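You operate a simulated robot arm through the tools that you are given. There is no shell and no other tool. Be economical: measure what you need, move in short steps, check, and stop when the job is done.

The job below is to be done with a simulated robot arm. You get a single attempt, and the scene is never put back.

TASK
Weld the last marked spot, then shut the pink welder down.
Fine: hand piece parked, welder and socket switched off, then the plug in the plug cup.

The check looks at the end state, three seconds after you hand in, the way a careful person would. Anything else that was tipped, shoved, dropped, spilled or broken makes it a failure.

THE ROBOT
A 7-joint arm with a two-finger parallel gripper on a trunk, on a base that drives. Base frame: it is fixed to the floor where the robot stands at the start and does not move with it; the origin is under the middle of the robot, x ahead of it, y to its left, z up. Units: mm, degrees, N and s.
With the tool pointing down near the work surface it reaches from about 100 to 720 mm from the robot's upright axis, wherever it stands. Its first joint turns from -166.0 to 166.0 degrees. Places, roughly: plug cup [100, 600, 500]; red clamp [600, -300, 900]; short yellow sheet (30x30x4 cm) [600, -500, 900]; switch of the welder socket [100, 300, 500]; welder heat dial [0, 400, 700]; welder switch [-200, 400, 700]; welder time dial [-200, 600, 700]; yellow clamp [700, -700, 900]. Payload 3.91 kg.
The TCP is the grasp point between the finger pads, 30 mm short of the fingertips. In the tool frame z runs along the fingers and y along their closing line. The gripper opens to 110 mm. The fingers are 20 mm wide and 10 mm thick; the gripper's body (48 by 112 mm) begins 55 mm behind the TCP.
Orientation is told as [roll, pitch, yaw] about the base's x, y, z axes, in that order, counted from this pose: with the fingers straight down and closing along the base's y, the tool's x points along the base's -x, its y along +y and its z along -z.

THE INTERFACE
- The arm moves only by the tool step_arm. Its argument "plan" is a list of rows, each a list of 3 entries, a list of its own where there are three numbers: the shift along the base's x, y, z in mm, then the turn, a rotation vector about the base's x, y, z in rad, then the gripper command, from -1 (fully open) to 1 (shut), values between in proportion. In form: [[[tx, ty, tz], [wx, wy, wz], gripper], ...]. A call has 1 to 10 rows; each row is the pose to reach, as a shift and turn from the pose commanded when the call began. Each row takes 0.2 s and may step no farther than 50 mm and 8.6 degrees from the row before; otherwise, or with a gripper value out of range, the whole call is refused. Where a pose cannot be reached the arm comes as near as it can. A force on the tool above 40 N (or 10 N above the force at the start of the call, whichever is more), or a blocked arm, ends the call early, and 0.2 s more pass. Each finger travels about 153 mm/s and halts on what it meets, pressing with about 42 N; the grip force reading is that of the motor and also rises with nothing between the fingers. The clock runs only during rows and for 0.2 s after the last one: add rows that repeat a pose to give the fingers time. The reply holds the time, the measured pose of the TCP, the force on the tool along the base axes, the opening and the grip force, in the units named above and with some noise, with the torque about the TCP (base axes, N m) and any sound that the robot's microphone picked up.
- Cameras (640 x 400 px; columns grow to the right, rows downward): "scene" is now at [-15.7, 152, 1495]; the picture's right is [0.06, -1.00, 0.00], its down [-0.90, -0.05, -0.43] and it looks along [0.43, 0.03, -0.90] (base axes); focal length 214 px, centre (320, 200). "wrist" rides on the gripper at [77, 7, -114] in the tool frame; the picture's right is [-0.09, 1.00, 0.00], its down [-0.80, -0.07, -0.59] and it looks along [-0.59, -0.05, 0.80] (tool axes); focal length 270 px, centre (320, 200). There is no depth. A picture from a camera that has moved, and an enlarged one, comes with that camera's place and axes in the base frame and with its lens.
- capture(camera): a new picture of that camera. No time passes.
- slide_trunk(by): slides the trunk up (or, below 0, down) by that many mm; the arm and the scene camera ride with it, the base frame stays. It gives what a move gives, with no picture.
- roll_base(legs): drives the robot by 1 to 6 legs, each [ahead, turn to the left] in mm and degrees, along the robot's own axes; the way and the turn of a leg run together, so that a leg with both is an arc; at most 1500 mm and 180 degrees a leg. The arm and the cameras ride along, it lands a little off, and it stops where it bumps. It gives what a move gives.
- turn_head(pan, tilt): turns the head with the scene camera to pan (to the left, within 155 degrees either way) and tilt (down, from -29 to 69), counted from straight ahead of the robot. It gives what a move gives.
- zoom(camera, box): a new picture of the part [left, top, right, bottom] of that camera's present view, enlarged. No time passes.
- hand_in(): hands the job in; it is judged then, once.

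Work in short steps. Places have to be worked out from the pictures, the camera data and where the tool is seen: move nearer, look again, correct. Check each grasp and each placing, and mend what went wrong. You have 120 turns and 98 pictures in all, those below and enlarged ones among them. Open the gripper and draw the arm clear of the work before you hand the job in, unless the task says otherwise; then end with one line.

The tools are called as name(argument=value, ...) on one line, values as JSON. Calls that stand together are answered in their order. step_arm: Moves the arm, as the interface text tells. Its arguments: {"type":"object","properties":{"plan":{"type":"array"}},"required":["plan"]} The other tools are called the same way: slide_trunk (by) slides the trunk up or down; roll_base (legs) drives the base; turn_head (pan, tilt) turns the head that bears the scene camera; capture (camera) takes a picture; zoom (camera, box) takes an enlarged picture of a part of a camera's view; hand_in () hands the job in.

At the start:

```text
t: 0.0
tcp_pos: [255.2, 321.1, 1266.4]
ee_rot: [0.0, 0.0, 0.0]
contact_force: [-0.3, -0.1, -0.5]
wrist_torque: [-0.01, 0.0, 0.0]
gripper_width: 110.0
finger_force: 0.0
trunk travel left (down, up): [-500.0, 110.0]
robot x, y, heading: [3.0, -3.9, -0.0]
head pan, tilt: [3.4, 64.3]
```

scene: 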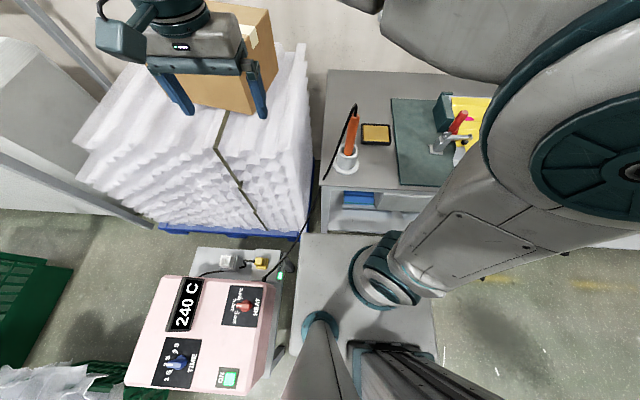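
wrist: 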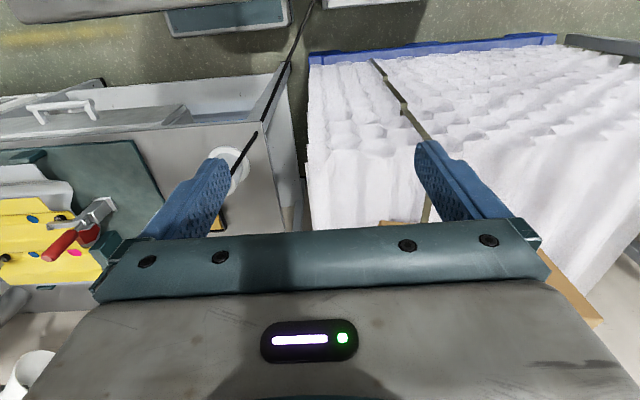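

The welder is at the left, the orange hand piece in a stand on the bench ahead, and the sheets are hidden behind the arm. I'll turn the head to the right to look at the sheets, and look closer at the bench.

turn_head(pan=-30, tilt=40)

capture(camera="scene")

zoom(camera="wrist", box=[0, 80, 300, 300])

```text
t: 1.0
tcp_pos: [255.3, 321.0, 1265.7]
ee_rot: [0.1, 0.0, 0.1]
contact_force: [0.7, 1.0, 0.3]
wrist_torque: [0.02, 0.03, -0.01]
gripper_width: 110.0
finger_force: 0.1
trunk travel left (down, up): [-500.0, 110.0]
robot x, y, heading: [-2.4, -1.4, -0.2]
head pan, tilt: [-30.0, 40.0]
```

```text
95 pictures are left
camera scene: at [-3.5, 105.9, 1526.5], right [-0.5, -0.87, 0.0], down [-0.56, 0.32, -0.77], along [0.66, -0.38, -0.64], focal length 214 px, centre (320, 200)
```

scene: 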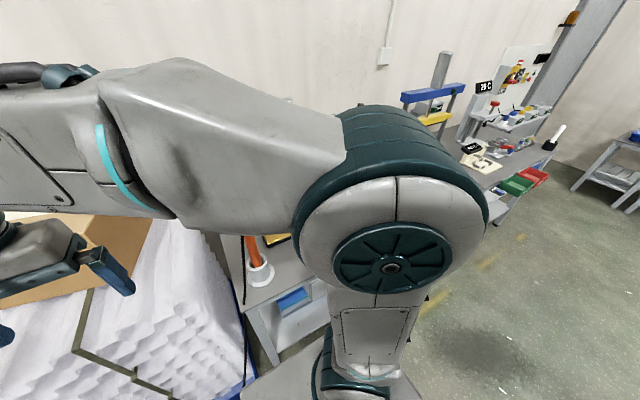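

```text
1.82 times, centred on (150, 190) of wrist
camera zoom: at [178.6, 327.2, 1379.9], right [0.09, 1.0, 0.0], down [0.8, -0.07, 0.59], along [0.59, -0.05, -0.8], focal length 491 px, centre (629, 218)
```

zoom: 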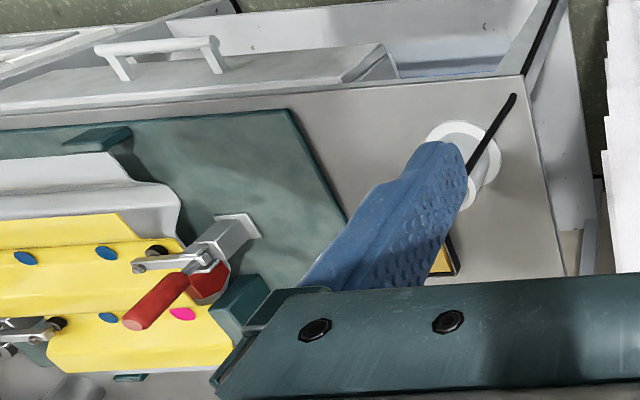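

The wrist camera sees sheets with blue and pink spots under the red clamp. I'll swing the arm right, over the bench side, to view them well.

step_arm(plan=[[[5, -50, 0], [0, 0, 0], -1], [[10, -100, 0], [0, 0, 0], -1], [[15, -150, 0], [0, 0, 0], -1], [[20, -200, 0], [0, 0, 0], -1], [[25, -250, 0], [0, 0, 0], -1], [[30, -300, 0], [0, 0, 0], -1], [[35, -350, 0], [0, 0, 0], -1], [[40, -400, 0], [0, 0, 0], -1], [[45, -445, 0], [0, 0, 0], -1], [[50, -490, 0], [0, 0, 0], -1]])

step_arm(plan=[[[0, -45, 0], [0, 0, 0], -1], [[0, -90, 0], [0, 0, 0], -1], [[0, -135, 0], [0, 0, 0], -1], [[0, -180, 0], [0, 0, 0], -1], [[0, -225, 0], [0, 0, 0], -1], [[0, -270, 0], [0, 0, 0], -1]])

capture(camera="wrist")

turn_head(pan=-10, tilt=50)

capture(camera="scene")

```text
refused: row 1 steps farther than a row can; nothing moved
```

```text
t: 2.4
tcp_pos: [253.8, 50.4, 1264.5]
ee_rot: [0.0, 0.1, 0.1]
contact_force: [-0.6, -1.1, -0.7]
wrist_torque: [0.02, -0.01, 0.03]
gripper_width: 110.0
finger_force: 0.1
trunk travel left (down, up): [-500.0, 110.0]
robot x, y, heading: [2.3, -5.4, -0.0]
head pan, tilt: [-30.0, 40.0]
```

```text
93 pictures are left
camera wrist: at [177.4, 56.7, 1379.1], right [0.09, 1.0, 0.0], down [0.8, -0.07, 0.59], along [0.59, -0.05, -0.8], focal length 270 px, centre (320, 200)
```

wrist: 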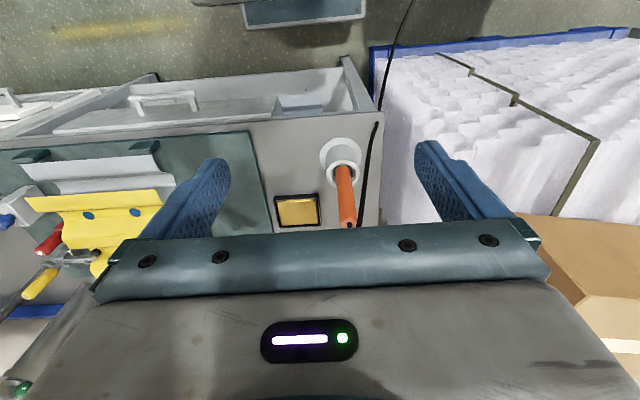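

```text
t: 3.2
tcp_pos: [254.9, 51.3, 1264.2]
ee_rot: [0.0, -0.1, -0.1]
contact_force: [-0.4, -1.1, 0.2]
wrist_torque: [0.0, 0.02, 0.01]
gripper_width: 110.4
finger_force: 0.0
trunk travel left (down, up): [-500.0, 110.0]
robot x, y, heading: [0.5, -2.7, 0.2]
head pan, tilt: [-10.0, 50.0]
```

```text
92 pictures are left
camera scene: at [-1.3, 134.8, 1512.4], right [-0.17, -0.98, 0.0], down [-0.75, 0.13, -0.64], along [0.63, -0.11, -0.77], focal length 214 px, centre (320, 200)
```

scene: 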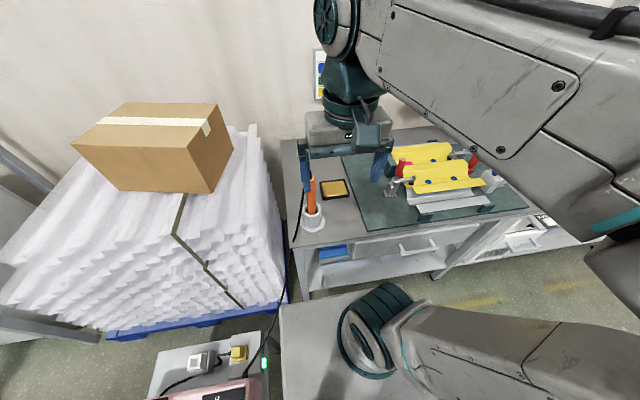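

The hand piece stand is around (460, 75). Keep swinging right over the sheets.

step_arm(plan=[[[0, -45, 5], [0, 0, 0], -1], [[0, -90, 10], [0, 0, 0], -1], [[0, -135, 15], [0, 0, 0], -1], [[0, -180, 20], [0, 0, 0], -1], [[0, -225, 25], [0, 0, 0], -1], [[0, -270, 30], [0, 0, 0], -1], [[0, -315, 30], [0, 0, 0], -1], [[0, -360, 30], [0, 0, 0], -1], [[0, -405, 30], [0, 0, 0], -1], [[0, -440, 30], [0, 0, 0], -1]])

capture(camera="wrist")

capture(camera="scene")

```text
t: 5.4
tcp_pos: [255.6, -390.5, 1296.1]
ee_rot: [0.0, 0.0, 0.1]
contact_force: [0.4, -0.3, -0.1]
wrist_torque: [-0.01, 0.03, 0.03]
gripper_width: 110.0
finger_force: 0.0
trunk travel left (down, up): [-500.0, 110.0]
robot x, y, heading: [2.3, -3.3, 0.2]
head pan, tilt: [-10.0, 50.0]
```

```text
91 pictures are left
camera wrist: at [178.8, -384.6, 1410.7], right [0.09, 1.0, 0.0], down [0.8, -0.07, 0.59], along [0.59, -0.05, -0.8], focal length 270 px, centre (320, 200)
```

wrist: 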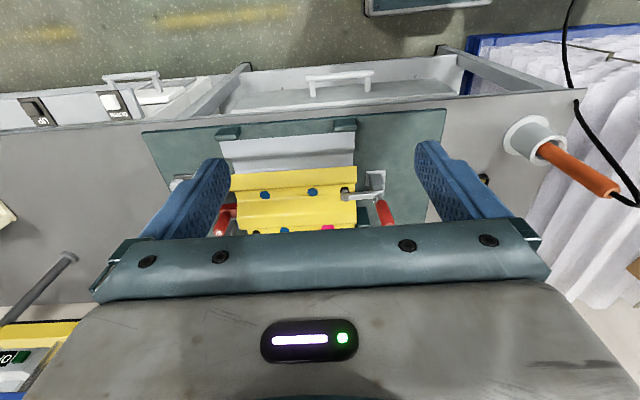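

```text
90 pictures are left
camera scene: at [-0.9, 133.7, 1512.5], right [-0.17, -0.98, 0.0], down [-0.75, 0.13, -0.64], along [0.63, -0.11, -0.77], focal length 214 px, centre (320, 200)
```

scene: 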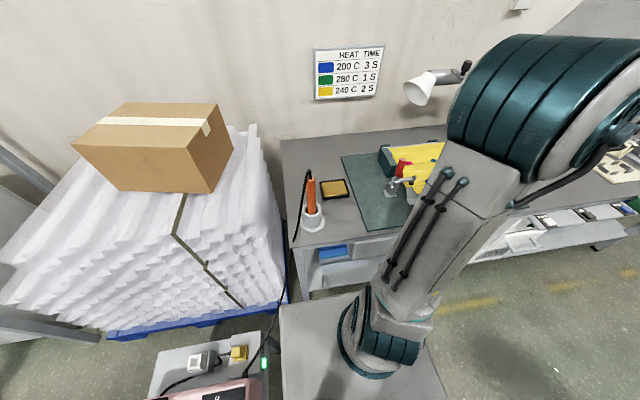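

There's a chart: heat and time per colour. Zoom it, and see the sheets.

zoom(camera="scene", box=[290, 30, 450, 130])

zoom(camera="wrist", box=[130, 100, 450, 240])

turn_head(pan=50, tilt=69)

capture(camera="scene")

```text
4.00 times, centred on (370, 80) of scene
camera zoom: at [-0.9, 133.7, 1512.5], right [-0.17, -0.98, 0.0], down [-0.75, 0.13, -0.64], along [0.63, -0.11, -0.77], focal length 858 px, centre (120, 680)
```

zoom: 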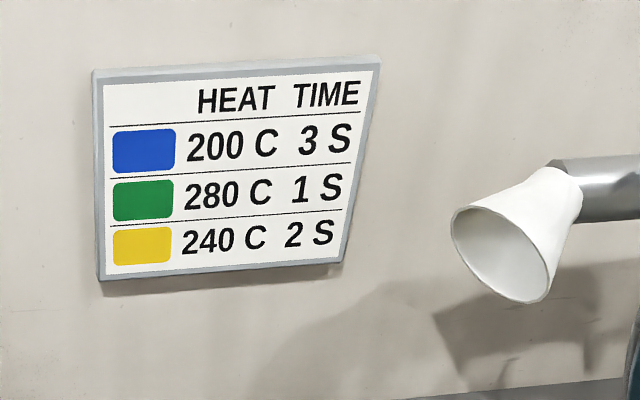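

```text
2.00 times, centred on (290, 170) of wrist
camera zoom: at [178.8, -384.6, 1410.7], right [0.09, 1.0, 0.0], down [0.8, -0.07, 0.59], along [0.59, -0.05, -0.8], focal length 541 px, centre (380, 260)
```

zoom: 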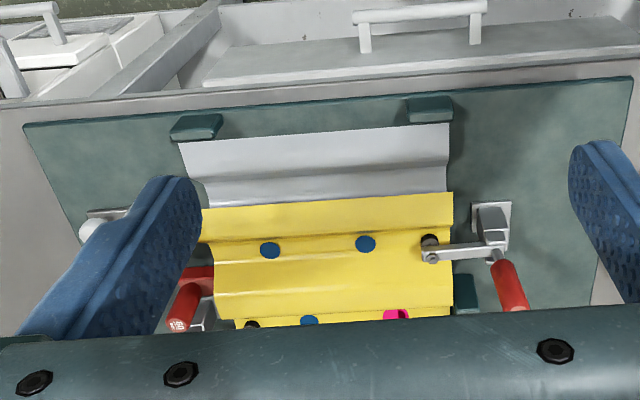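

```text
t: 6.7
tcp_pos: [255.4, -390.3, 1295.9]
ee_rot: [0.0, 0.0, 0.0]
contact_force: [0.1, 0.7, 0.4]
wrist_torque: [0.06, -0.02, -0.03]
gripper_width: 110.0
finger_force: 0.0
trunk travel left (down, up): [-500.0, 110.0]
robot x, y, heading: [2.3, -2.7, 0.0]
head pan, tilt: [50.0, 68.8]
```

```text
87 pictures are left
camera scene: at [-41.1, 190.8, 1490.4], right [0.77, -0.64, 0.0], down [-0.6, -0.71, -0.36], along [0.23, 0.28, -0.93], focal length 214 px, centre (320, 200)
```

scene: 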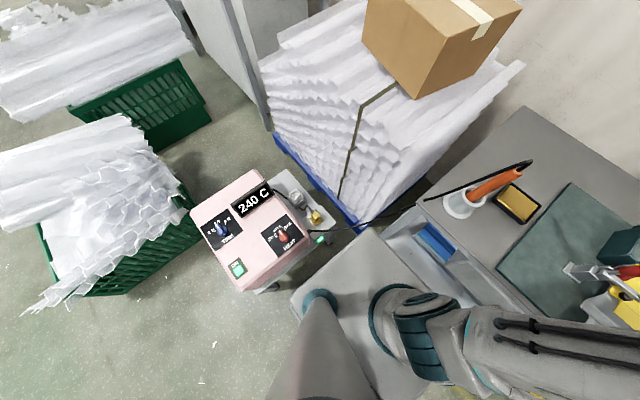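

zoom(camera="scene", box=[180, 160, 340, 300])

zoom(camera="scene", box=[400, 130, 560, 230])

```text
2.86 times, centred on (260, 230) of scene
camera zoom: at [-41.1, 190.8, 1490.4], right [0.77, -0.64, 0.0], down [-0.6, -0.71, -0.36], along [0.23, 0.28, -0.93], focal length 613 px, centre (491, 114)
```

zoom: 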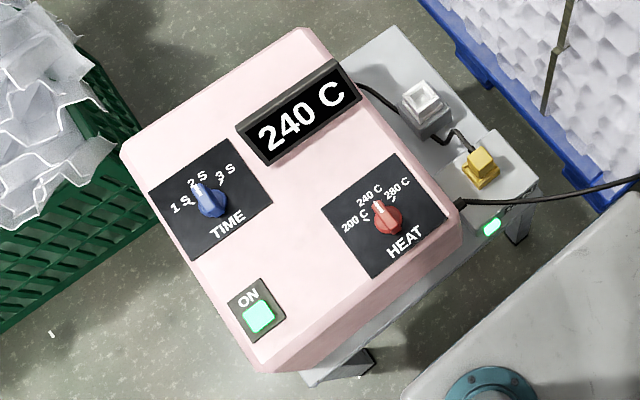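

```text
4.00 times, centred on (480, 180) of scene
camera zoom: at [-41.1, 190.8, 1490.4], right [0.77, -0.64, 0.0], down [-0.6, -0.71, -0.36], along [0.23, 0.28, -0.93], focal length 858 px, centre (-320, 280)
```

zoom: 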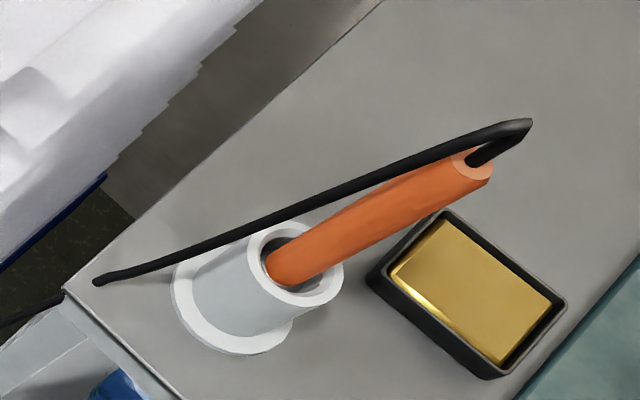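

Dials read about 2 S and 240 C, which matches yellow. Now view the sheet from farther forward.

step_arm(plan=[[[30, -15, 0], [0, 0, 0], -1], [[60, -30, 0], [0, 0, 0], -1], [[90, -45, 0], [0, 0, 0], -1], [[120, -60, 0], [0, 0, 0], -1], [[150, -75, 0], [0, 0, 0], -1], [[180, -90, 0], [0, 0, 0], -1]])

capture(camera="wrist")

zoom(camera="wrist", box=[160, 60, 480, 260])

```text
t: 8.1
tcp_pos: [410.7, -462.0, 1294.9]
ee_rot: [-0.2, 0.1, 0.0]
contact_force: [0.1, 0.6, -0.1]
wrist_torque: [0.02, 0.03, -0.01]
gripper_width: 110.1
finger_force: 0.0
out of reach, approached as far as the arm can: row 6
trunk travel left (down, up): [-500.0, 110.0]
robot x, y, heading: [-1.9, -5.5, -0.1]
head pan, tilt: [50.0, 68.8]
```

```text
84 pictures are left
camera wrist: at [334.2, -455.4, 1409.1], right [0.09, 1.0, 0.0], down [0.8, -0.07, 0.6], along [0.59, -0.06, -0.8], focal length 270 px, centre (320, 200)
```

wrist: 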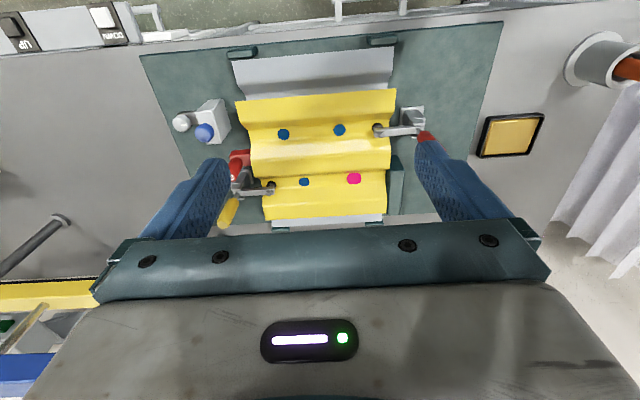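

```text
2.00 times, centred on (320, 160) of wrist
camera zoom: at [334.2, -455.4, 1409.1], right [0.09, 1.0, 0.0], down [0.8, -0.07, 0.6], along [0.59, -0.06, -0.8], focal length 541 px, centre (320, 280)
```

zoom: 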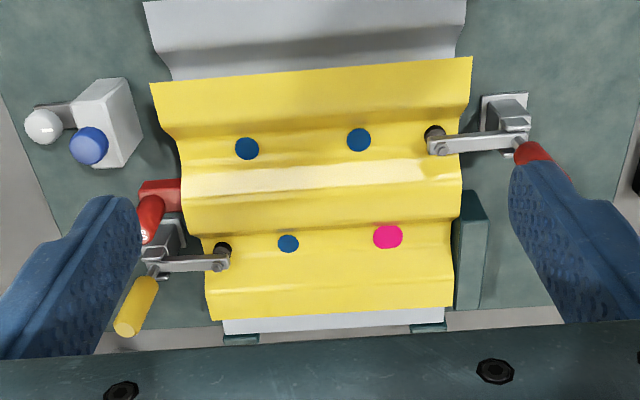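

The pink spot is the unwelded one, at about (650, -413, 900). It's just out of reach, so I need to know the base's clearance; I'll look at the floor around it.

turn_head(pan=-60, tilt=60)

capture(camera="scene")

turn_head(pan=-120, tilt=50)

capture(camera="scene")

turn_head(pan=140, tilt=50)

capture(camera="scene")

```text
t: 10.0
tcp_pos: [412.0, -464.7, 1293.5]
ee_rot: [-0.1, -0.2, 0.0]
contact_force: [-0.1, 0.1, 0.3]
wrist_torque: [-0.02, -0.02, -0.01]
gripper_width: 110.3
finger_force: 0.0
trunk travel left (down, up): [-500.0, 110.0]
robot x, y, heading: [3.2, 1.3, 0.1]
head pan, tilt: [-60.0, 60.0]
```

```text
82 pictures are left
camera scene: at [-43.7, 90.2, 1499.8], right [-0.87, -0.5, 0.0], down [-0.43, 0.75, -0.5], along [0.25, -0.43, -0.87], focal length 214 px, centre (320, 200)
```

scene: 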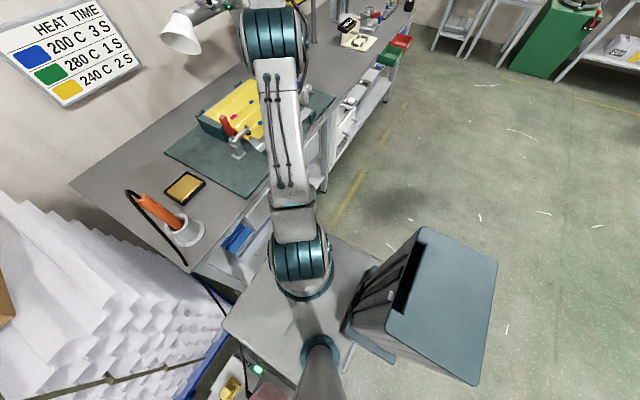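

```text
t: 11.3
tcp_pos: [411.1, -462.4, 1294.4]
ee_rot: [-0.1, -0.1, -0.1]
contact_force: [0.0, -0.3, -0.4]
wrist_torque: [0.01, 0.0, 0.03]
gripper_width: 110.1
finger_force: 0.2
trunk travel left (down, up): [-500.0, 110.0]
robot x, y, heading: [1.3, -2.0, 0.2]
head pan, tilt: [-120.0, 50.0]
```

```text
81 pictures are left
camera scene: at [-115.5, 81.2, 1512.4], right [-0.87, 0.5, 0.0], down [0.38, 0.66, -0.64], along [-0.32, -0.56, -0.77], focal length 214 px, centre (320, 200)
```

scene: 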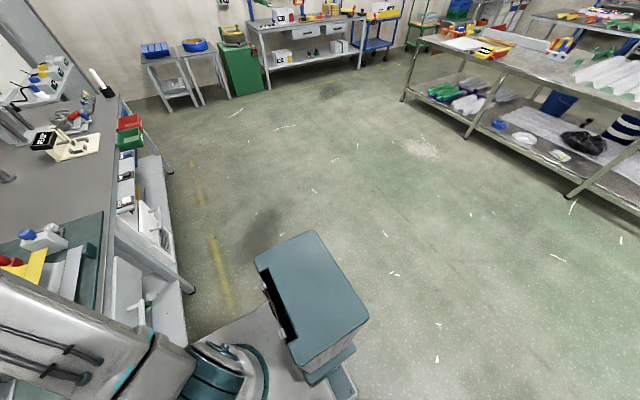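

```text
t: 14.9
tcp_pos: [410.9, -464.2, 1294.6]
ee_rot: [-0.1, -0.2, 0.0]
contact_force: [-0.2, -0.3, -0.6]
wrist_torque: [-0.03, 0.01, -0.02]
gripper_width: 109.8
finger_force: 0.0
trunk travel left (down, up): [-500.0, 110.0]
robot x, y, heading: [-1.6, 2.0, 0.1]
head pan, tilt: [140.0, 50.0]
```

```text
80 pictures are left
camera scene: at [-136.0, 197.4, 1512.4], right [0.64, 0.77, 0.0], down [0.59, -0.49, -0.64], along [-0.49, 0.41, -0.77], focal length 214 px, centre (320, 200)
```

scene: 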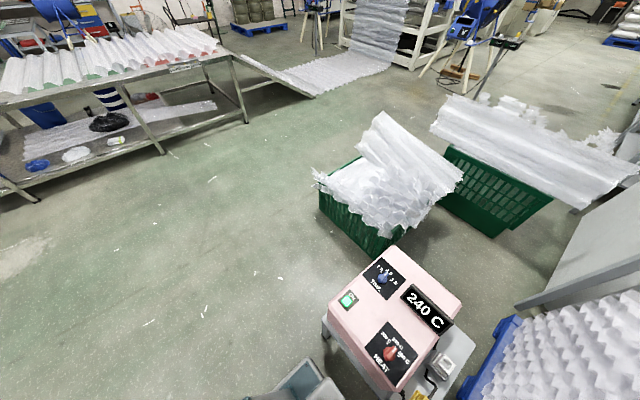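

The dials are visible here; zoom to verify them before driving.

zoom(camera="scene", box=[320, 240, 480, 400])

step_arm(plan=[[[-35, 30, 0], [0, 0, 0], -1], [[-70, 60, 0], [0, 0, 0], -1], [[-70, 105, 0], [0, 0, 0], -1], [[-70, 150, 0], [0, 0, 0], -1], [[-70, 195, 0], [0, 0, 0], -1], [[-70, 240, 0], [0, 0, 0], -1]])

roll_base(legs=[[-600, 0]])

```text
2.50 times, centred on (400, 320) of scene
camera zoom: at [-136.0, 197.4, 1512.4], right [0.64, 0.77, 0.0], down [0.59, -0.49, -0.64], along [-0.49, 0.41, -0.77], focal length 536 px, centre (120, -100)
```

zoom: 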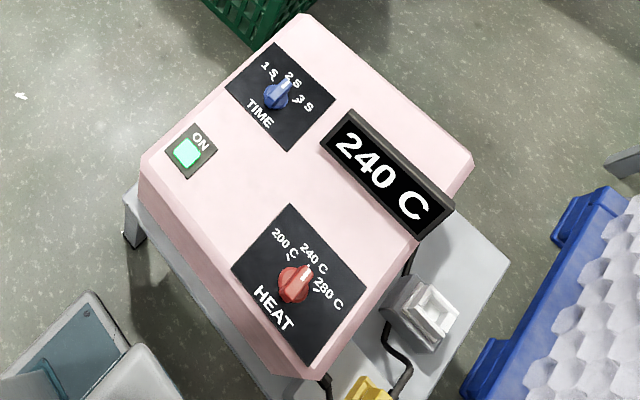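

```text
t: 16.3
tcp_pos: [339.3, -224.6, 1290.5]
ee_rot: [0.0, -0.1, -0.1]
contact_force: [1.2, -0.6, -0.4]
wrist_torque: [0.02, -0.03, -0.01]
gripper_width: 110.2
finger_force: 0.1
trunk travel left (down, up): [-500.0, 110.0]
robot x, y, heading: [-0.9, -2.4, -0.2]
head pan, tilt: [140.0, 50.0]
```

```text
t: 19.7
tcp_pos: [-253.5, -224.3, 1291.7]
ee_rot: [0.0, 0.0, -0.2]
contact_force: [0.0, -0.5, -0.2]
wrist_torque: [-0.01, -0.01, 0.01]
gripper_width: 110.1
finger_force: 0.0
trunk travel left (down, up): [-500.0, 110.0]
robot x, y, heading: [-592.7, -0.5, -0.2]
head pan, tilt: [140.0, 50.0]
```

Dials are 2 S and 240 C, good. Now the S-curve to come back about 280 mm further right.

roll_base(legs=[[335, -50], [335, 50]])

turn_head(pan=0, tilt=50)

capture(camera="scene")

capture(camera="wrist")

```text
t: 24.6
tcp_pos: [329.0, -504.8, 1291.3]
ee_rot: [0.0, 0.0, -0.3]
contact_force: [0.2, -0.2, -0.5]
wrist_torque: [0.0, 0.01, -0.01]
gripper_width: 110.0
finger_force: 0.0
trunk travel left (down, up): [-500.0, 110.0]
robot x, y, heading: [-10.8, -278.7, -0.8]
head pan, tilt: [140.0, 50.0]
```

```text
t: 26.9
tcp_pos: [327.1, -504.3, 1291.6]
ee_rot: [0.0, 0.0, -0.4]
contact_force: [0.3, 0.8, 0.6]
wrist_torque: [0.0, 0.0, 0.02]
gripper_width: 110.1
finger_force: 0.1
trunk travel left (down, up): [-500.0, 110.0]
robot x, y, heading: [-10.5, -282.7, -0.7]
head pan, tilt: [0.0, 50.0]
```

```text
78 pictures are left
camera scene: at [-8.8, -131.3, 1512.4], right [-0.01, -1.0, 0.0], down [-0.77, 0.01, -0.64], along [0.64, -0.01, -0.77], focal length 214 px, centre (320, 200)
```

scene: 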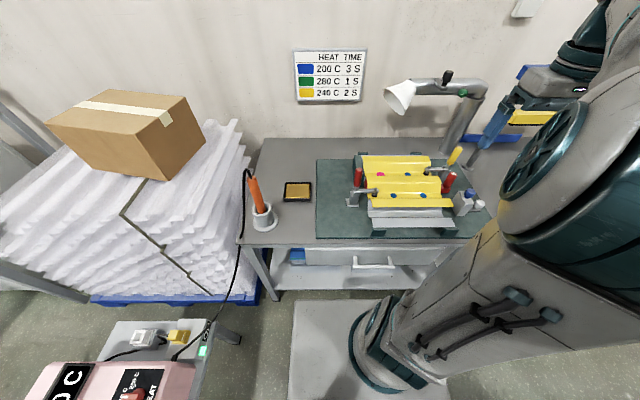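

```text
77 pictures are left
camera wrist: at [251.0, -497.6, 1405.4], right [0.1, 1.0, 0.0], down [0.8, -0.08, 0.59], along [0.59, -0.06, -0.8], focal length 270 px, centre (320, 200)
```

wrist: 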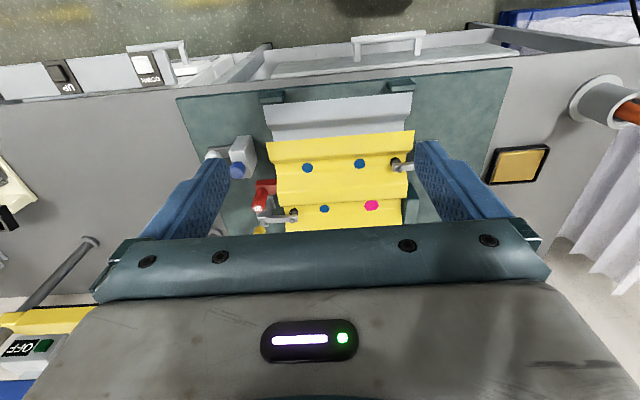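

The lamp triangulates to about (905,-460,1095), clear of the work. Now I swing the arm to look at the hand piece in its stand (~(490,85)).

step_arm(plan=[[[0, 49, 0], [0, 0, 0], -1], [[0, 98, 0], [0, 0, 0], -1], [[0, 147, 0], [0, 0, 0], -1], [[0, 196, 0], [0, 0, 0], -1], [[0, 245, 0], [0, 0, 0], -1], [[0, 294, 0], [0, 0, 0], -1], [[0, 343, 0], [0, 0, 0], -1], [[0, 392, 0], [0, 0, 0], -1], [[0, 441, 0], [0, 0, 0], -1], [[0, 490, 0], [0, 0, 0], -1]])

step_arm(plan=[[[-10, 40, -25], [0, 0, 0], -1], [[-20, 80, -50], [0, 0, 0], -1], [[-25, 100, -90], [0, 0, 0], -1], [[-30, 100, -130], [0, 0, 0], -1]])

capture(camera="wrist")

capture(camera="scene")

```text
t: 29.1
tcp_pos: [327.6, -11.1, 1291.4]
ee_rot: [-0.1, 0.0, -0.3]
contact_force: [0.9, 1.0, -1.1]
wrist_torque: [-0.01, 0.0, -0.01]
gripper_width: 109.9
finger_force: 0.1
trunk travel left (down, up): [-500.0, 110.0]
robot x, y, heading: [-12.4, -282.6, -0.8]
head pan, tilt: [0.0, 50.0]
```

```text
t: 30.1
tcp_pos: [297.3, 85.3, 1160.3]
ee_rot: [0.0, 0.0, -0.4]
contact_force: [0.2, 1.3, -0.7]
wrist_torque: [-0.01, 0.02, 0.01]
gripper_width: 110.1
finger_force: 0.0
trunk travel left (down, up): [-500.0, 110.0]
robot x, y, heading: [-7.5, -277.9, -0.7]
head pan, tilt: [0.0, 50.0]
```

```text
76 pictures are left
camera wrist: at [220.4, 92.7, 1274.9], right [0.1, 1.0, 0.0], down [0.8, -0.08, 0.59], along [0.59, -0.06, -0.8], focal length 270 px, centre (320, 200)
```

wrist: 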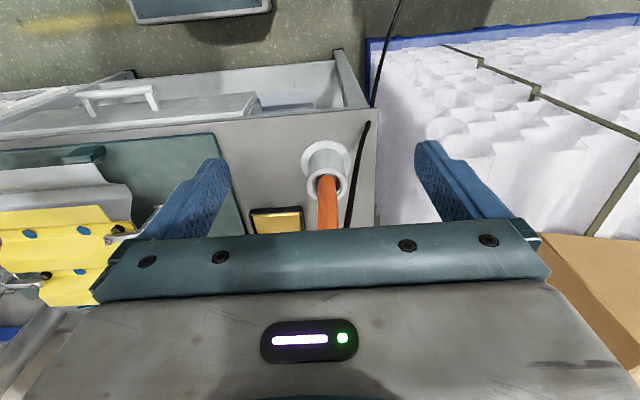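

```text
75 pictures are left
camera scene: at [-8.7, -130.8, 1512.3], right [-0.01, -1.0, 0.0], down [-0.77, 0.01, -0.64], along [0.64, -0.01, -0.77], focal length 214 px, centre (320, 200)
```

scene: 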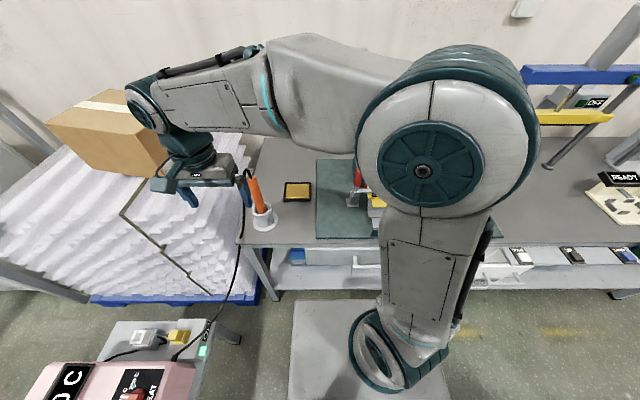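

Cup rim is near (475,79,875), bench about 790. I'll pitch the tool toward horizontal to see the hand piece from the side.

step_arm(plan=[[[-10, 0, 0], [0, -0.13, 0], -1], [[-20, 0, -20], [0, -0.26, 0], -1], [[-30, 0, -40], [0, -0.39, 0], -1], [[-40, 0, -60], [0, -0.52, 0], -1], [[-45, 0, -80], [0, -0.65, 0], -1], [[-50, 0, -100], [0, -0.78, 0], -1], [[-50, 0, -120], [0, -0.91, 0], -1], [[-50, 0, -140], [0, -1.05, 0], -1]])

capture(camera="wrist")

zoom(camera="scene", box=[200, 150, 320, 250])

```text
t: 31.9
tcp_pos: [249.0, 84.7, 1020.8]
ee_rot: [0.6, -60.3, -0.8]
contact_force: [-0.7, 0.1, 0.0]
wrist_torque: [0.02, 0.03, 0.0]
gripper_width: 109.9
finger_force: 0.1
trunk travel left (down, up): [-500.0, 110.0]
robot x, y, heading: [-7.3, -279.5, -0.7]
head pan, tilt: [0.0, 50.0]
```

```text
74 pictures are left
camera wrist: at [110.8, 92.7, 1010.9], right [0.05, 1.0, 0.08], down [-0.12, -0.08, 0.99], along [0.99, -0.06, 0.12], focal length 270 px, centre (320, 200)
```

wrist: 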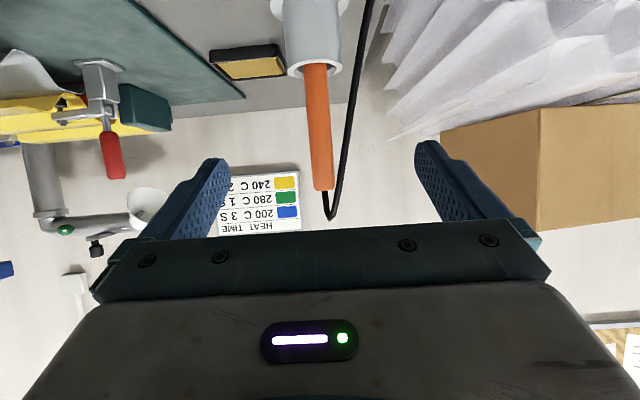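

```text
4.00 times, centred on (260, 200) of scene
camera zoom: at [-8.8, -130.4, 1512.3], right [-0.01, -1.0, 0.0], down [-0.77, 0.01, -0.64], along [0.64, -0.01, -0.77], focal length 858 px, centre (560, 200)
```

zoom: 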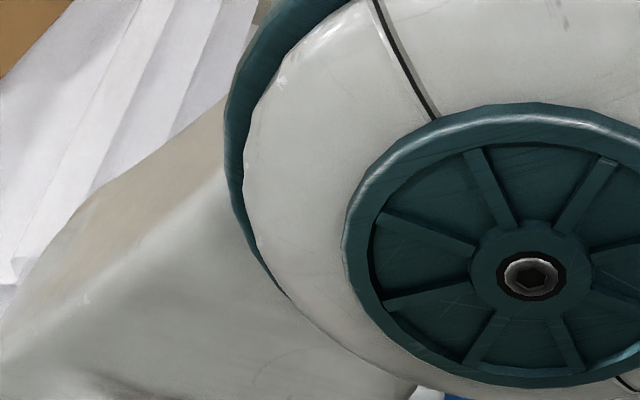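

The hand piece stands vertical: axis at (475,76), rim z≈880, top z≈1042, and the cable falls off its +y/−x side. I'll yaw the tool 36° left and go to a pre-grasp point so that the fingers pass between cable and handle.

step_arm(plan=[[[10, -15, -10], [0, 0, 0.12], -0.5], [[20, -30, -20], [0, 0, 0.24], 0], [[30, -45, -30], [0, 0, 0.36], 0], [[40, -60, -40], [0, 0, 0.48], 0], [[60, -75, -60], [0, 0, 0.56], 0], [[80, -85, -75], [0, 0, 0.63], 0], [[105, -90, -85], [0, 0, 0.63], 0]])

capture(camera="wrist")

capture(camera="scene")

```text
t: 33.5
tcp_pos: [387.1, 26.9, 933.9]
ee_rot: [0.9, -60.1, 35.1]
contact_force: [0.5, 0.8, 0.2]
wrist_torque: [0.03, 0.02, 0.0]
gripper_width: 54.9
finger_force: 0.1
out of reach, approached as far as the arm can: row 3, 4, 5, 6, 7
trunk travel left (down, up): [-500.0, 110.0]
robot x, y, heading: [-9.8, -280.9, -0.8]
head pan, tilt: [0.0, 50.0]
```

```text
72 pictures are left
camera wrist: at [272.0, -48.0, 923.8], right [-0.55, 0.83, 0.08], down [-0.05, -0.13, 0.99], along [0.84, 0.54, 0.11], focal length 270 px, centre (320, 200)
```

wrist: 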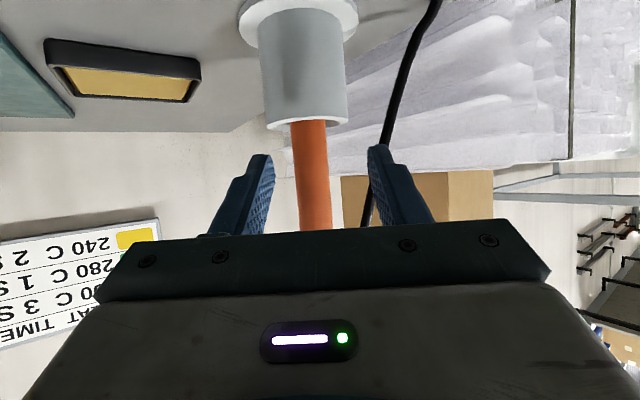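

```text
71 pictures are left
camera scene: at [-8.0, -131.9, 1512.4], right [-0.01, -1.0, 0.0], down [-0.77, 0.01, -0.64], along [0.64, -0.01, -0.77], focal length 214 px, centre (320, 200)
```

scene: 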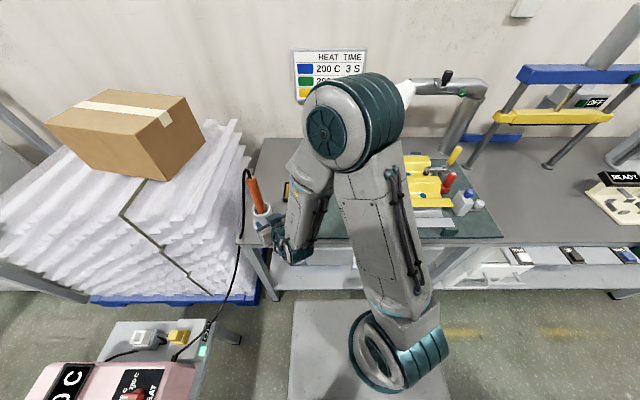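

Geometry is consistent: handle at (475,76), cable outside the left finger. Advance onto the handle.

step_arm(plan=[[[8, -8, 0], [0, 0, 0], 0], [[35, 13, -2], [0, 0, 0], 0], [[60, 30, -3], [0, 0, 0], 0], [[80, 43, -4], [0, 0, 0], 0], [[88, 49, -4], [0, 0, 0], 0]])

capture(camera="wrist")

```text
t: 34.7
tcp_pos: [472.5, 79.7, 929.3]
ee_rot: [0.8, -60.1, 35.3]
contact_force: [0.7, 0.8, -0.2]
wrist_torque: [0.04, -0.01, 0.0]
gripper_width: 55.2
finger_force: 0.0
trunk travel left (down, up): [-500.0, 110.0]
robot x, y, heading: [-10.1, -281.9, -0.6]
head pan, tilt: [0.0, 50.0]
```

```text
70 pictures are left
camera wrist: at [358.6, 3.9, 919.1], right [-0.55, 0.83, 0.08], down [-0.05, -0.13, 0.99], along [0.83, 0.54, 0.11], focal length 270 px, centre (320, 200)
```

wrist: 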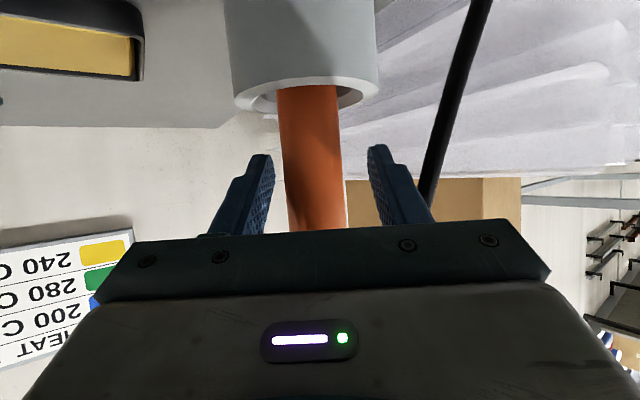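

Handle is centred between the fingers at the right depth. Close and check the grip.

step_arm(plan=[[[0, 0, 0], [0, 0, 0], 0.5], [[0, 0, 0], [0, 0, 0], 1], [[0, 0, 0], [0, 0, 0], 1]])

step_arm(plan=[[[0, 0, 15], [0, 0, 0], 1], [[0, 0, 30], [0, 0, 0], 1]])

capture(camera="wrist")

```text
t: 35.5
tcp_pos: [474.3, 78.9, 929.9]
ee_rot: [0.8, -60.2, 35.4]
contact_force: [0.0, 0.3, 1.1]
wrist_torque: [-0.08, -0.08, -0.02]
gripper_width: 30.3
finger_force: 42.0
trunk travel left (down, up): [-500.0, 110.0]
robot x, y, heading: [-5.9, -280.9, -0.7]
head pan, tilt: [0.0, 50.0]
```

```text
t: 36.1
tcp_pos: [473.4, 78.8, 959.4]
ee_rot: [0.7, -60.1, 35.2]
contact_force: [0.2, 0.5, -2.7]
wrist_torque: [-0.01, 0.05, 0.01]
gripper_width: 30.2
finger_force: 41.8
trunk travel left (down, up): [-500.0, 110.0]
robot x, y, heading: [-10.9, -279.5, -0.8]
head pan, tilt: [0.0, 50.0]
```

```text
69 pictures are left
camera wrist: at [358.0, 2.6, 949.8], right [-0.55, 0.83, 0.08], down [-0.05, -0.13, 0.99], along [0.83, 0.54, 0.11], focal length 270 px, centre (320, 200)
```

wrist: 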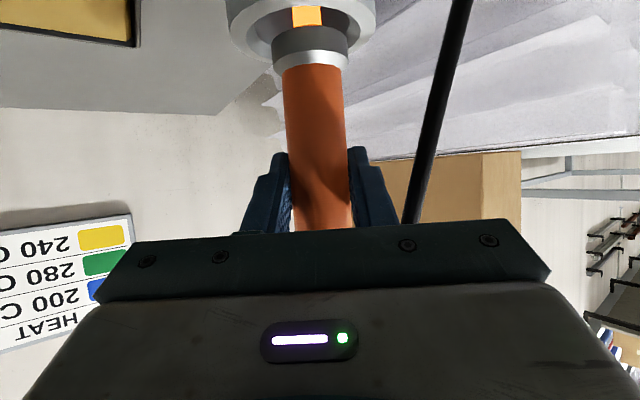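

Held firmly (30 mm). Lift straight up to clear the cup.

step_arm(plan=[[[0, 0, 25], [0, 0, 0], 1], [[0, 0, 50], [0, 0, 0], 1], [[0, 0, 75], [0, 0, 0], 1], [[0, 0, 100], [0, 0, 0], 1]])

capture(camera="wrist")

capture(camera="scene")

```text
t: 37.1
tcp_pos: [472.3, 78.6, 1059.2]
ee_rot: [0.6, -60.1, 35.4]
contact_force: [1.1, -1.0, -3.4]
wrist_torque: [-0.02, -0.01, 0.03]
gripper_width: 30.2
finger_force: 42.1
trunk travel left (down, up): [-500.0, 110.0]
robot x, y, heading: [-12.4, -279.5, -0.9]
head pan, tilt: [0.0, 50.0]
```

```text
68 pictures are left
camera wrist: at [356.6, 3.5, 1049.9], right [-0.55, 0.83, 0.08], down [-0.05, -0.13, 0.99], along [0.83, 0.54, 0.11], focal length 270 px, centre (320, 200)
```

wrist: 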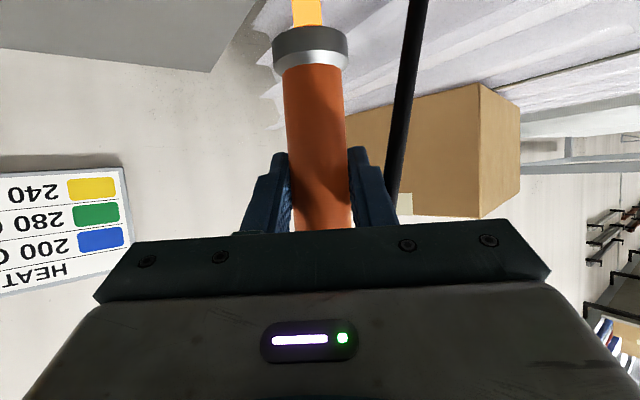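

```text
67 pictures are left
camera scene: at [-8.8, -131.2, 1512.3], right [-0.01, -1.0, 0.0], down [-0.77, 0.01, -0.64], along [0.64, -0.01, -0.77], focal length 214 px, centre (320, 200)
```

scene: 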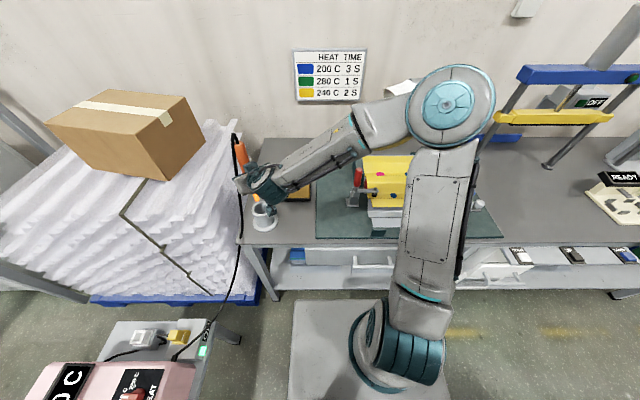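

Zoom the scene to see the tip below the gripper.

zoom(camera="scene", box=[210, 130, 310, 240])

```text
3.64 times, centred on (260, 185) of scene
camera zoom: at [-8.8, -131.2, 1512.3], right [-0.01, -1.0, 0.0], down [-0.77, 0.01, -0.64], along [0.64, -0.01, -0.77], focal length 780 px, centre (538, 254)
```

zoom: 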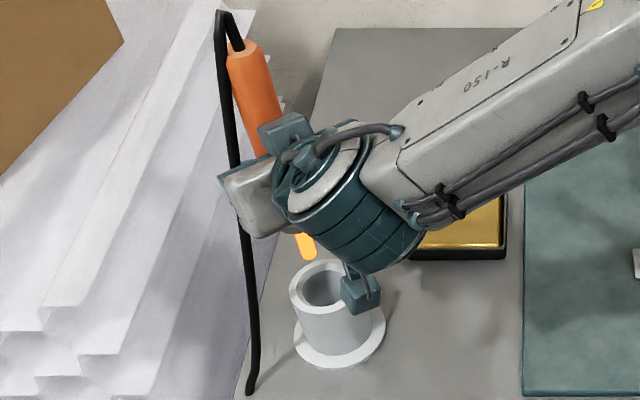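

Tip end is about 124 mm below the TCP; three rays put the pink spot at (678,-409,865). I raise and carry the hand piece toward it, turning the tool to point straight ahead.

step_arm(plan=[[[0, 0, 30], [0, 0, 0], 1], [[5, -15, 60], [0, 0, -0.06], 1], [[20, -55, 70], [0, 0, -0.12], 1], [[35, -95, 70], [0, 0, -0.18], 1], [[50, -135, 70], [0, 0, -0.24], 1], [[65, -175, 70], [0, 0, -0.3], 1], [[80, -215, 70], [0, 0, -0.36], 1], [[95, -255, 70], [0, 0, -0.42], 1]])

capture(camera="scene")

```text
t: 38.9
tcp_pos: [568.4, -179.7, 1126.9]
ee_rot: [0.8, -60.1, 10.9]
contact_force: [0.7, 0.2, -1.9]
wrist_torque: [-0.03, 0.03, 0.0]
gripper_width: 29.9
finger_force: 42.0
trunk travel left (down, up): [-500.0, 110.0]
robot x, y, heading: [-8.9, -282.4, -0.7]
head pan, tilt: [0.0, 50.0]
```

```text
65 pictures are left
camera scene: at [-8.5, -131.9, 1512.4], right [-0.01, -1.0, 0.0], down [-0.77, 0.01, -0.64], along [0.64, -0.01, -0.77], focal length 214 px, centre (320, 200)
```

scene: 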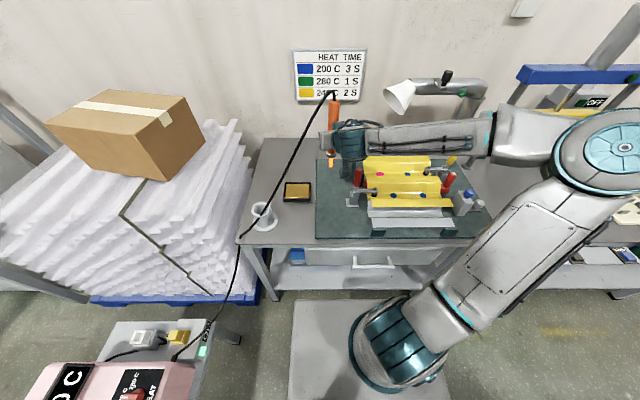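

Cable follows freely. Continue to above the spot.

step_arm(plan=[[[18, -40, 0], [0, 0, -0.04], 1], [[36, -80, 0], [0, 0, -0.08], 1], [[54, -120, 0], [0, 0, -0.12], 1], [[72, -160, 0], [0, 0, -0.16], 1], [[90, -200, 0], [0, 0, -0.19], 1], [[108, -229, -10], [0, 0, -0.19], 1], [[108, -229, -45], [0, 0, -0.19], 1]])

capture(camera="wrist")

zoom(camera="scene", box=[310, 80, 510, 240])

```text
t: 40.5
tcp_pos: [677.1, -408.1, 1083.4]
ee_rot: [0.8, -60.0, 0.3]
contact_force: [0.0, -0.1, -2.3]
wrist_torque: [-0.03, 0.02, -0.03]
gripper_width: 30.1
finger_force: 42.4
trunk travel left (down, up): [-500.0, 110.0]
robot x, y, heading: [-11.3, -282.6, -0.6]
head pan, tilt: [0.0, 50.0]
```

```text
64 pictures are left
camera wrist: at [538.4, -403.3, 1074.8], right [0.03, 1.0, 0.08], down [-0.12, -0.08, 0.99], along [0.99, -0.04, 0.11], focal length 270 px, centre (320, 200)
```

wrist: 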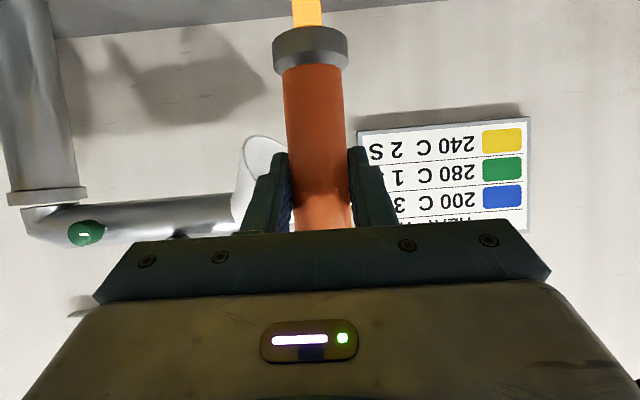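

```text
2.50 times, centred on (410, 160) of scene
camera zoom: at [-8.1, -132.0, 1512.5], right [-0.01, -1.0, 0.0], down [-0.77, 0.01, -0.64], along [0.64, -0.01, -0.77], focal length 536 px, centre (95, 300)
```

zoom: 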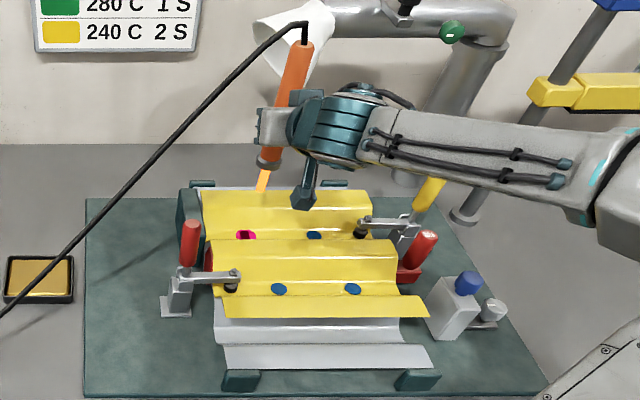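

Tip at ~(676,-412,959), spot at (677,-409,865). Descend most of the way, then check.

step_arm(plan=[[[1, 2, -25], [0, 0, 0], 1], [[1, 2, -50], [0, 0, 0], 1], [[1, 2, -75], [0, 0, 0], 1]])

zoom(camera="scene", box=[350, 130, 430, 190])

capture(camera="wrist")

```text
t: 41.3
tcp_pos: [677.8, -403.6, 1010.6]
ee_rot: [0.7, -60.2, 0.3]
contact_force: [0.3, -0.5, -2.9]
wrist_torque: [0.01, -0.01, 0.04]
gripper_width: 30.1
finger_force: 42.0
trunk travel left (down, up): [-500.0, 110.0]
robot x, y, heading: [-10.9, -278.0, -0.7]
head pan, tilt: [0.0, 50.0]
```

```text
6.67 times, centred on (390, 160) of scene
camera zoom: at [-8.4, -131.6, 1512.4], right [-0.01, -1.0, 0.0], down [-0.77, 0.01, -0.64], along [0.64, -0.01, -0.77], focal length 1430 px, centre (-147, 467)
```

zoom: 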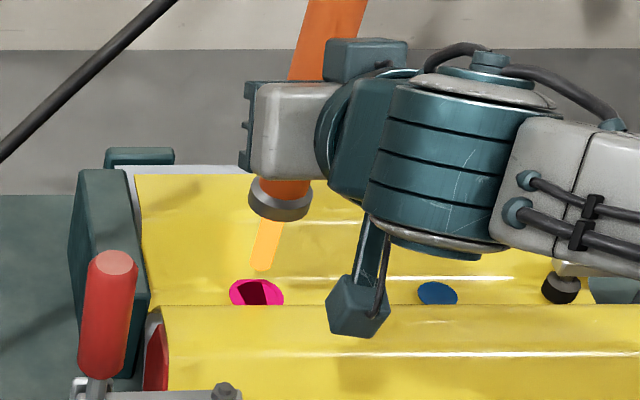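

```text
61 pictures are left
camera wrist: at [540.6, -399.6, 999.7], right [0.03, 1.0, 0.08], down [-0.12, -0.08, 0.99], along [0.99, -0.04, 0.11], focal length 270 px, centre (320, 200)
```

wrist: 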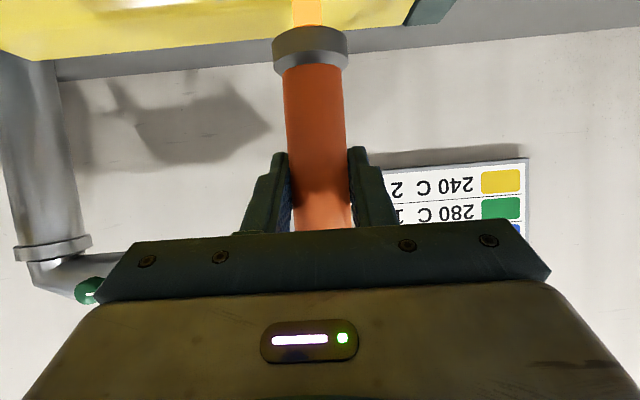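

Tip lines up with the spot (predicted contact within ~2 mm). Descend gently the last ~18 mm.

step_arm(plan=[[[-1, -1, -5], [0, 0, 0], 1], [[-1, -1, -10], [0, 0, 0], 1], [[-1, -1, -14], [0, 0, 0], 1], [[-1, -1, -16], [0, 0, 0], 1]])

zoom(camera="scene", box=[365, 145, 405, 175])

```text
t: 42.3
tcp_pos: [676.6, -404.2, 993.6]
ee_rot: [0.7, -60.1, 0.3]
contact_force: [0.2, 0.5, -2.0]
wrist_torque: [-0.01, 0.06, -0.01]
gripper_width: 29.9
finger_force: 41.6
trunk travel left (down, up): [-500.0, 110.0]
robot x, y, heading: [-7.4, -282.8, -0.7]
head pan, tilt: [0.0, 50.0]
```

```text
13.33 times, centred on (385, 160) of scene
camera zoom: at [-8.5, -131.5, 1512.4], right [-0.01, -1.0, 0.0], down [-0.77, 0.01, -0.64], along [0.64, -0.01, -0.77], focal length 2860 px, centre (-547, 733)
```

zoom: 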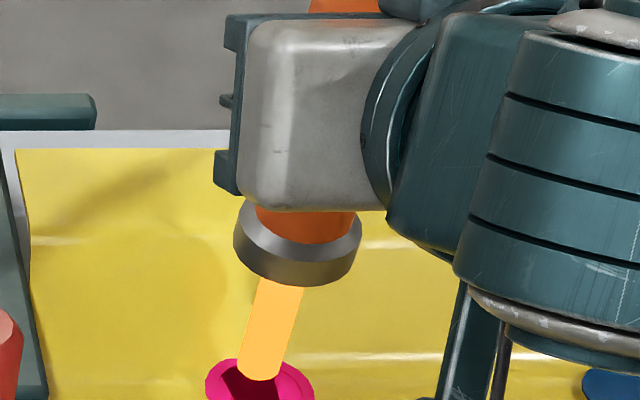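

Not touching yet. A few millimetres more, in 2 mm steps.

step_arm(plan=[[[0, 0, -2], [0, 0, 0], 1], [[0, 0, -4], [0, 0, 0], 1], [[0, 0, -6], [0, 0, 0], 1]])

zoom(camera="scene", box=[365, 155, 405, 185])

```text
t: 43.1
tcp_pos: [676.7, -403.7, 987.3]
ee_rot: [0.6, -60.1, 0.3]
contact_force: [0.1, 0.2, -2.9]
wrist_torque: [0.01, 0.05, -0.01]
gripper_width: 30.2
finger_force: 41.8
trunk travel left (down, up): [-500.0, 110.0]
robot x, y, heading: [-15.1, -278.9, -0.8]
head pan, tilt: [0.0, 50.0]
```

```text
13.33 times, centred on (385, 170) of scene
camera zoom: at [-8.5, -131.5, 1512.4], right [-0.01, -1.0, 0.0], down [-0.77, 0.01, -0.64], along [0.64, -0.01, -0.77], focal length 2860 px, centre (-547, 600)
```

zoom: 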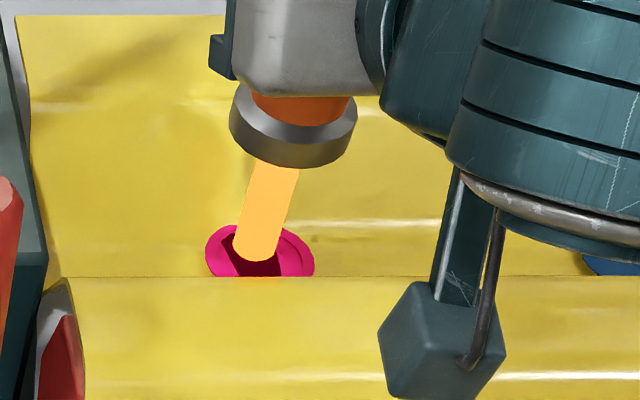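

Still no contact; the shadow is converging with the tip. Continue.

step_arm(plan=[[[0, -1, -2], [0, 0, 0], 1], [[0, -1, -4], [0, 0, 0], 1], [[0, -1, -6], [0, 0, 0], 1]])

zoom(camera="scene", box=[365, 155, 405, 185])

```text
t: 43.9
tcp_pos: [677.5, -405.4, 981.4]
ee_rot: [0.7, -60.2, 0.2]
contact_force: [-0.5, 0.2, -3.1]
wrist_torque: [-0.05, -0.01, 0.03]
gripper_width: 30.1
finger_force: 42.0
trunk travel left (down, up): [-500.0, 110.0]
robot x, y, heading: [-11.6, -283.0, -0.6]
head pan, tilt: [0.0, 50.0]
```

```text
13.33 times, centred on (385, 170) of scene
camera zoom: at [-8.6, -131.5, 1512.4], right [-0.01, -1.0, 0.0], down [-0.77, 0.01, -0.64], along [0.64, -0.01, -0.77], focal length 2860 px, centre (-547, 600)
```

zoom: 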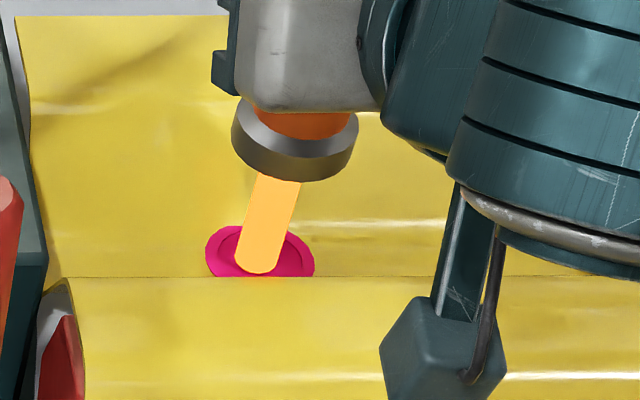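

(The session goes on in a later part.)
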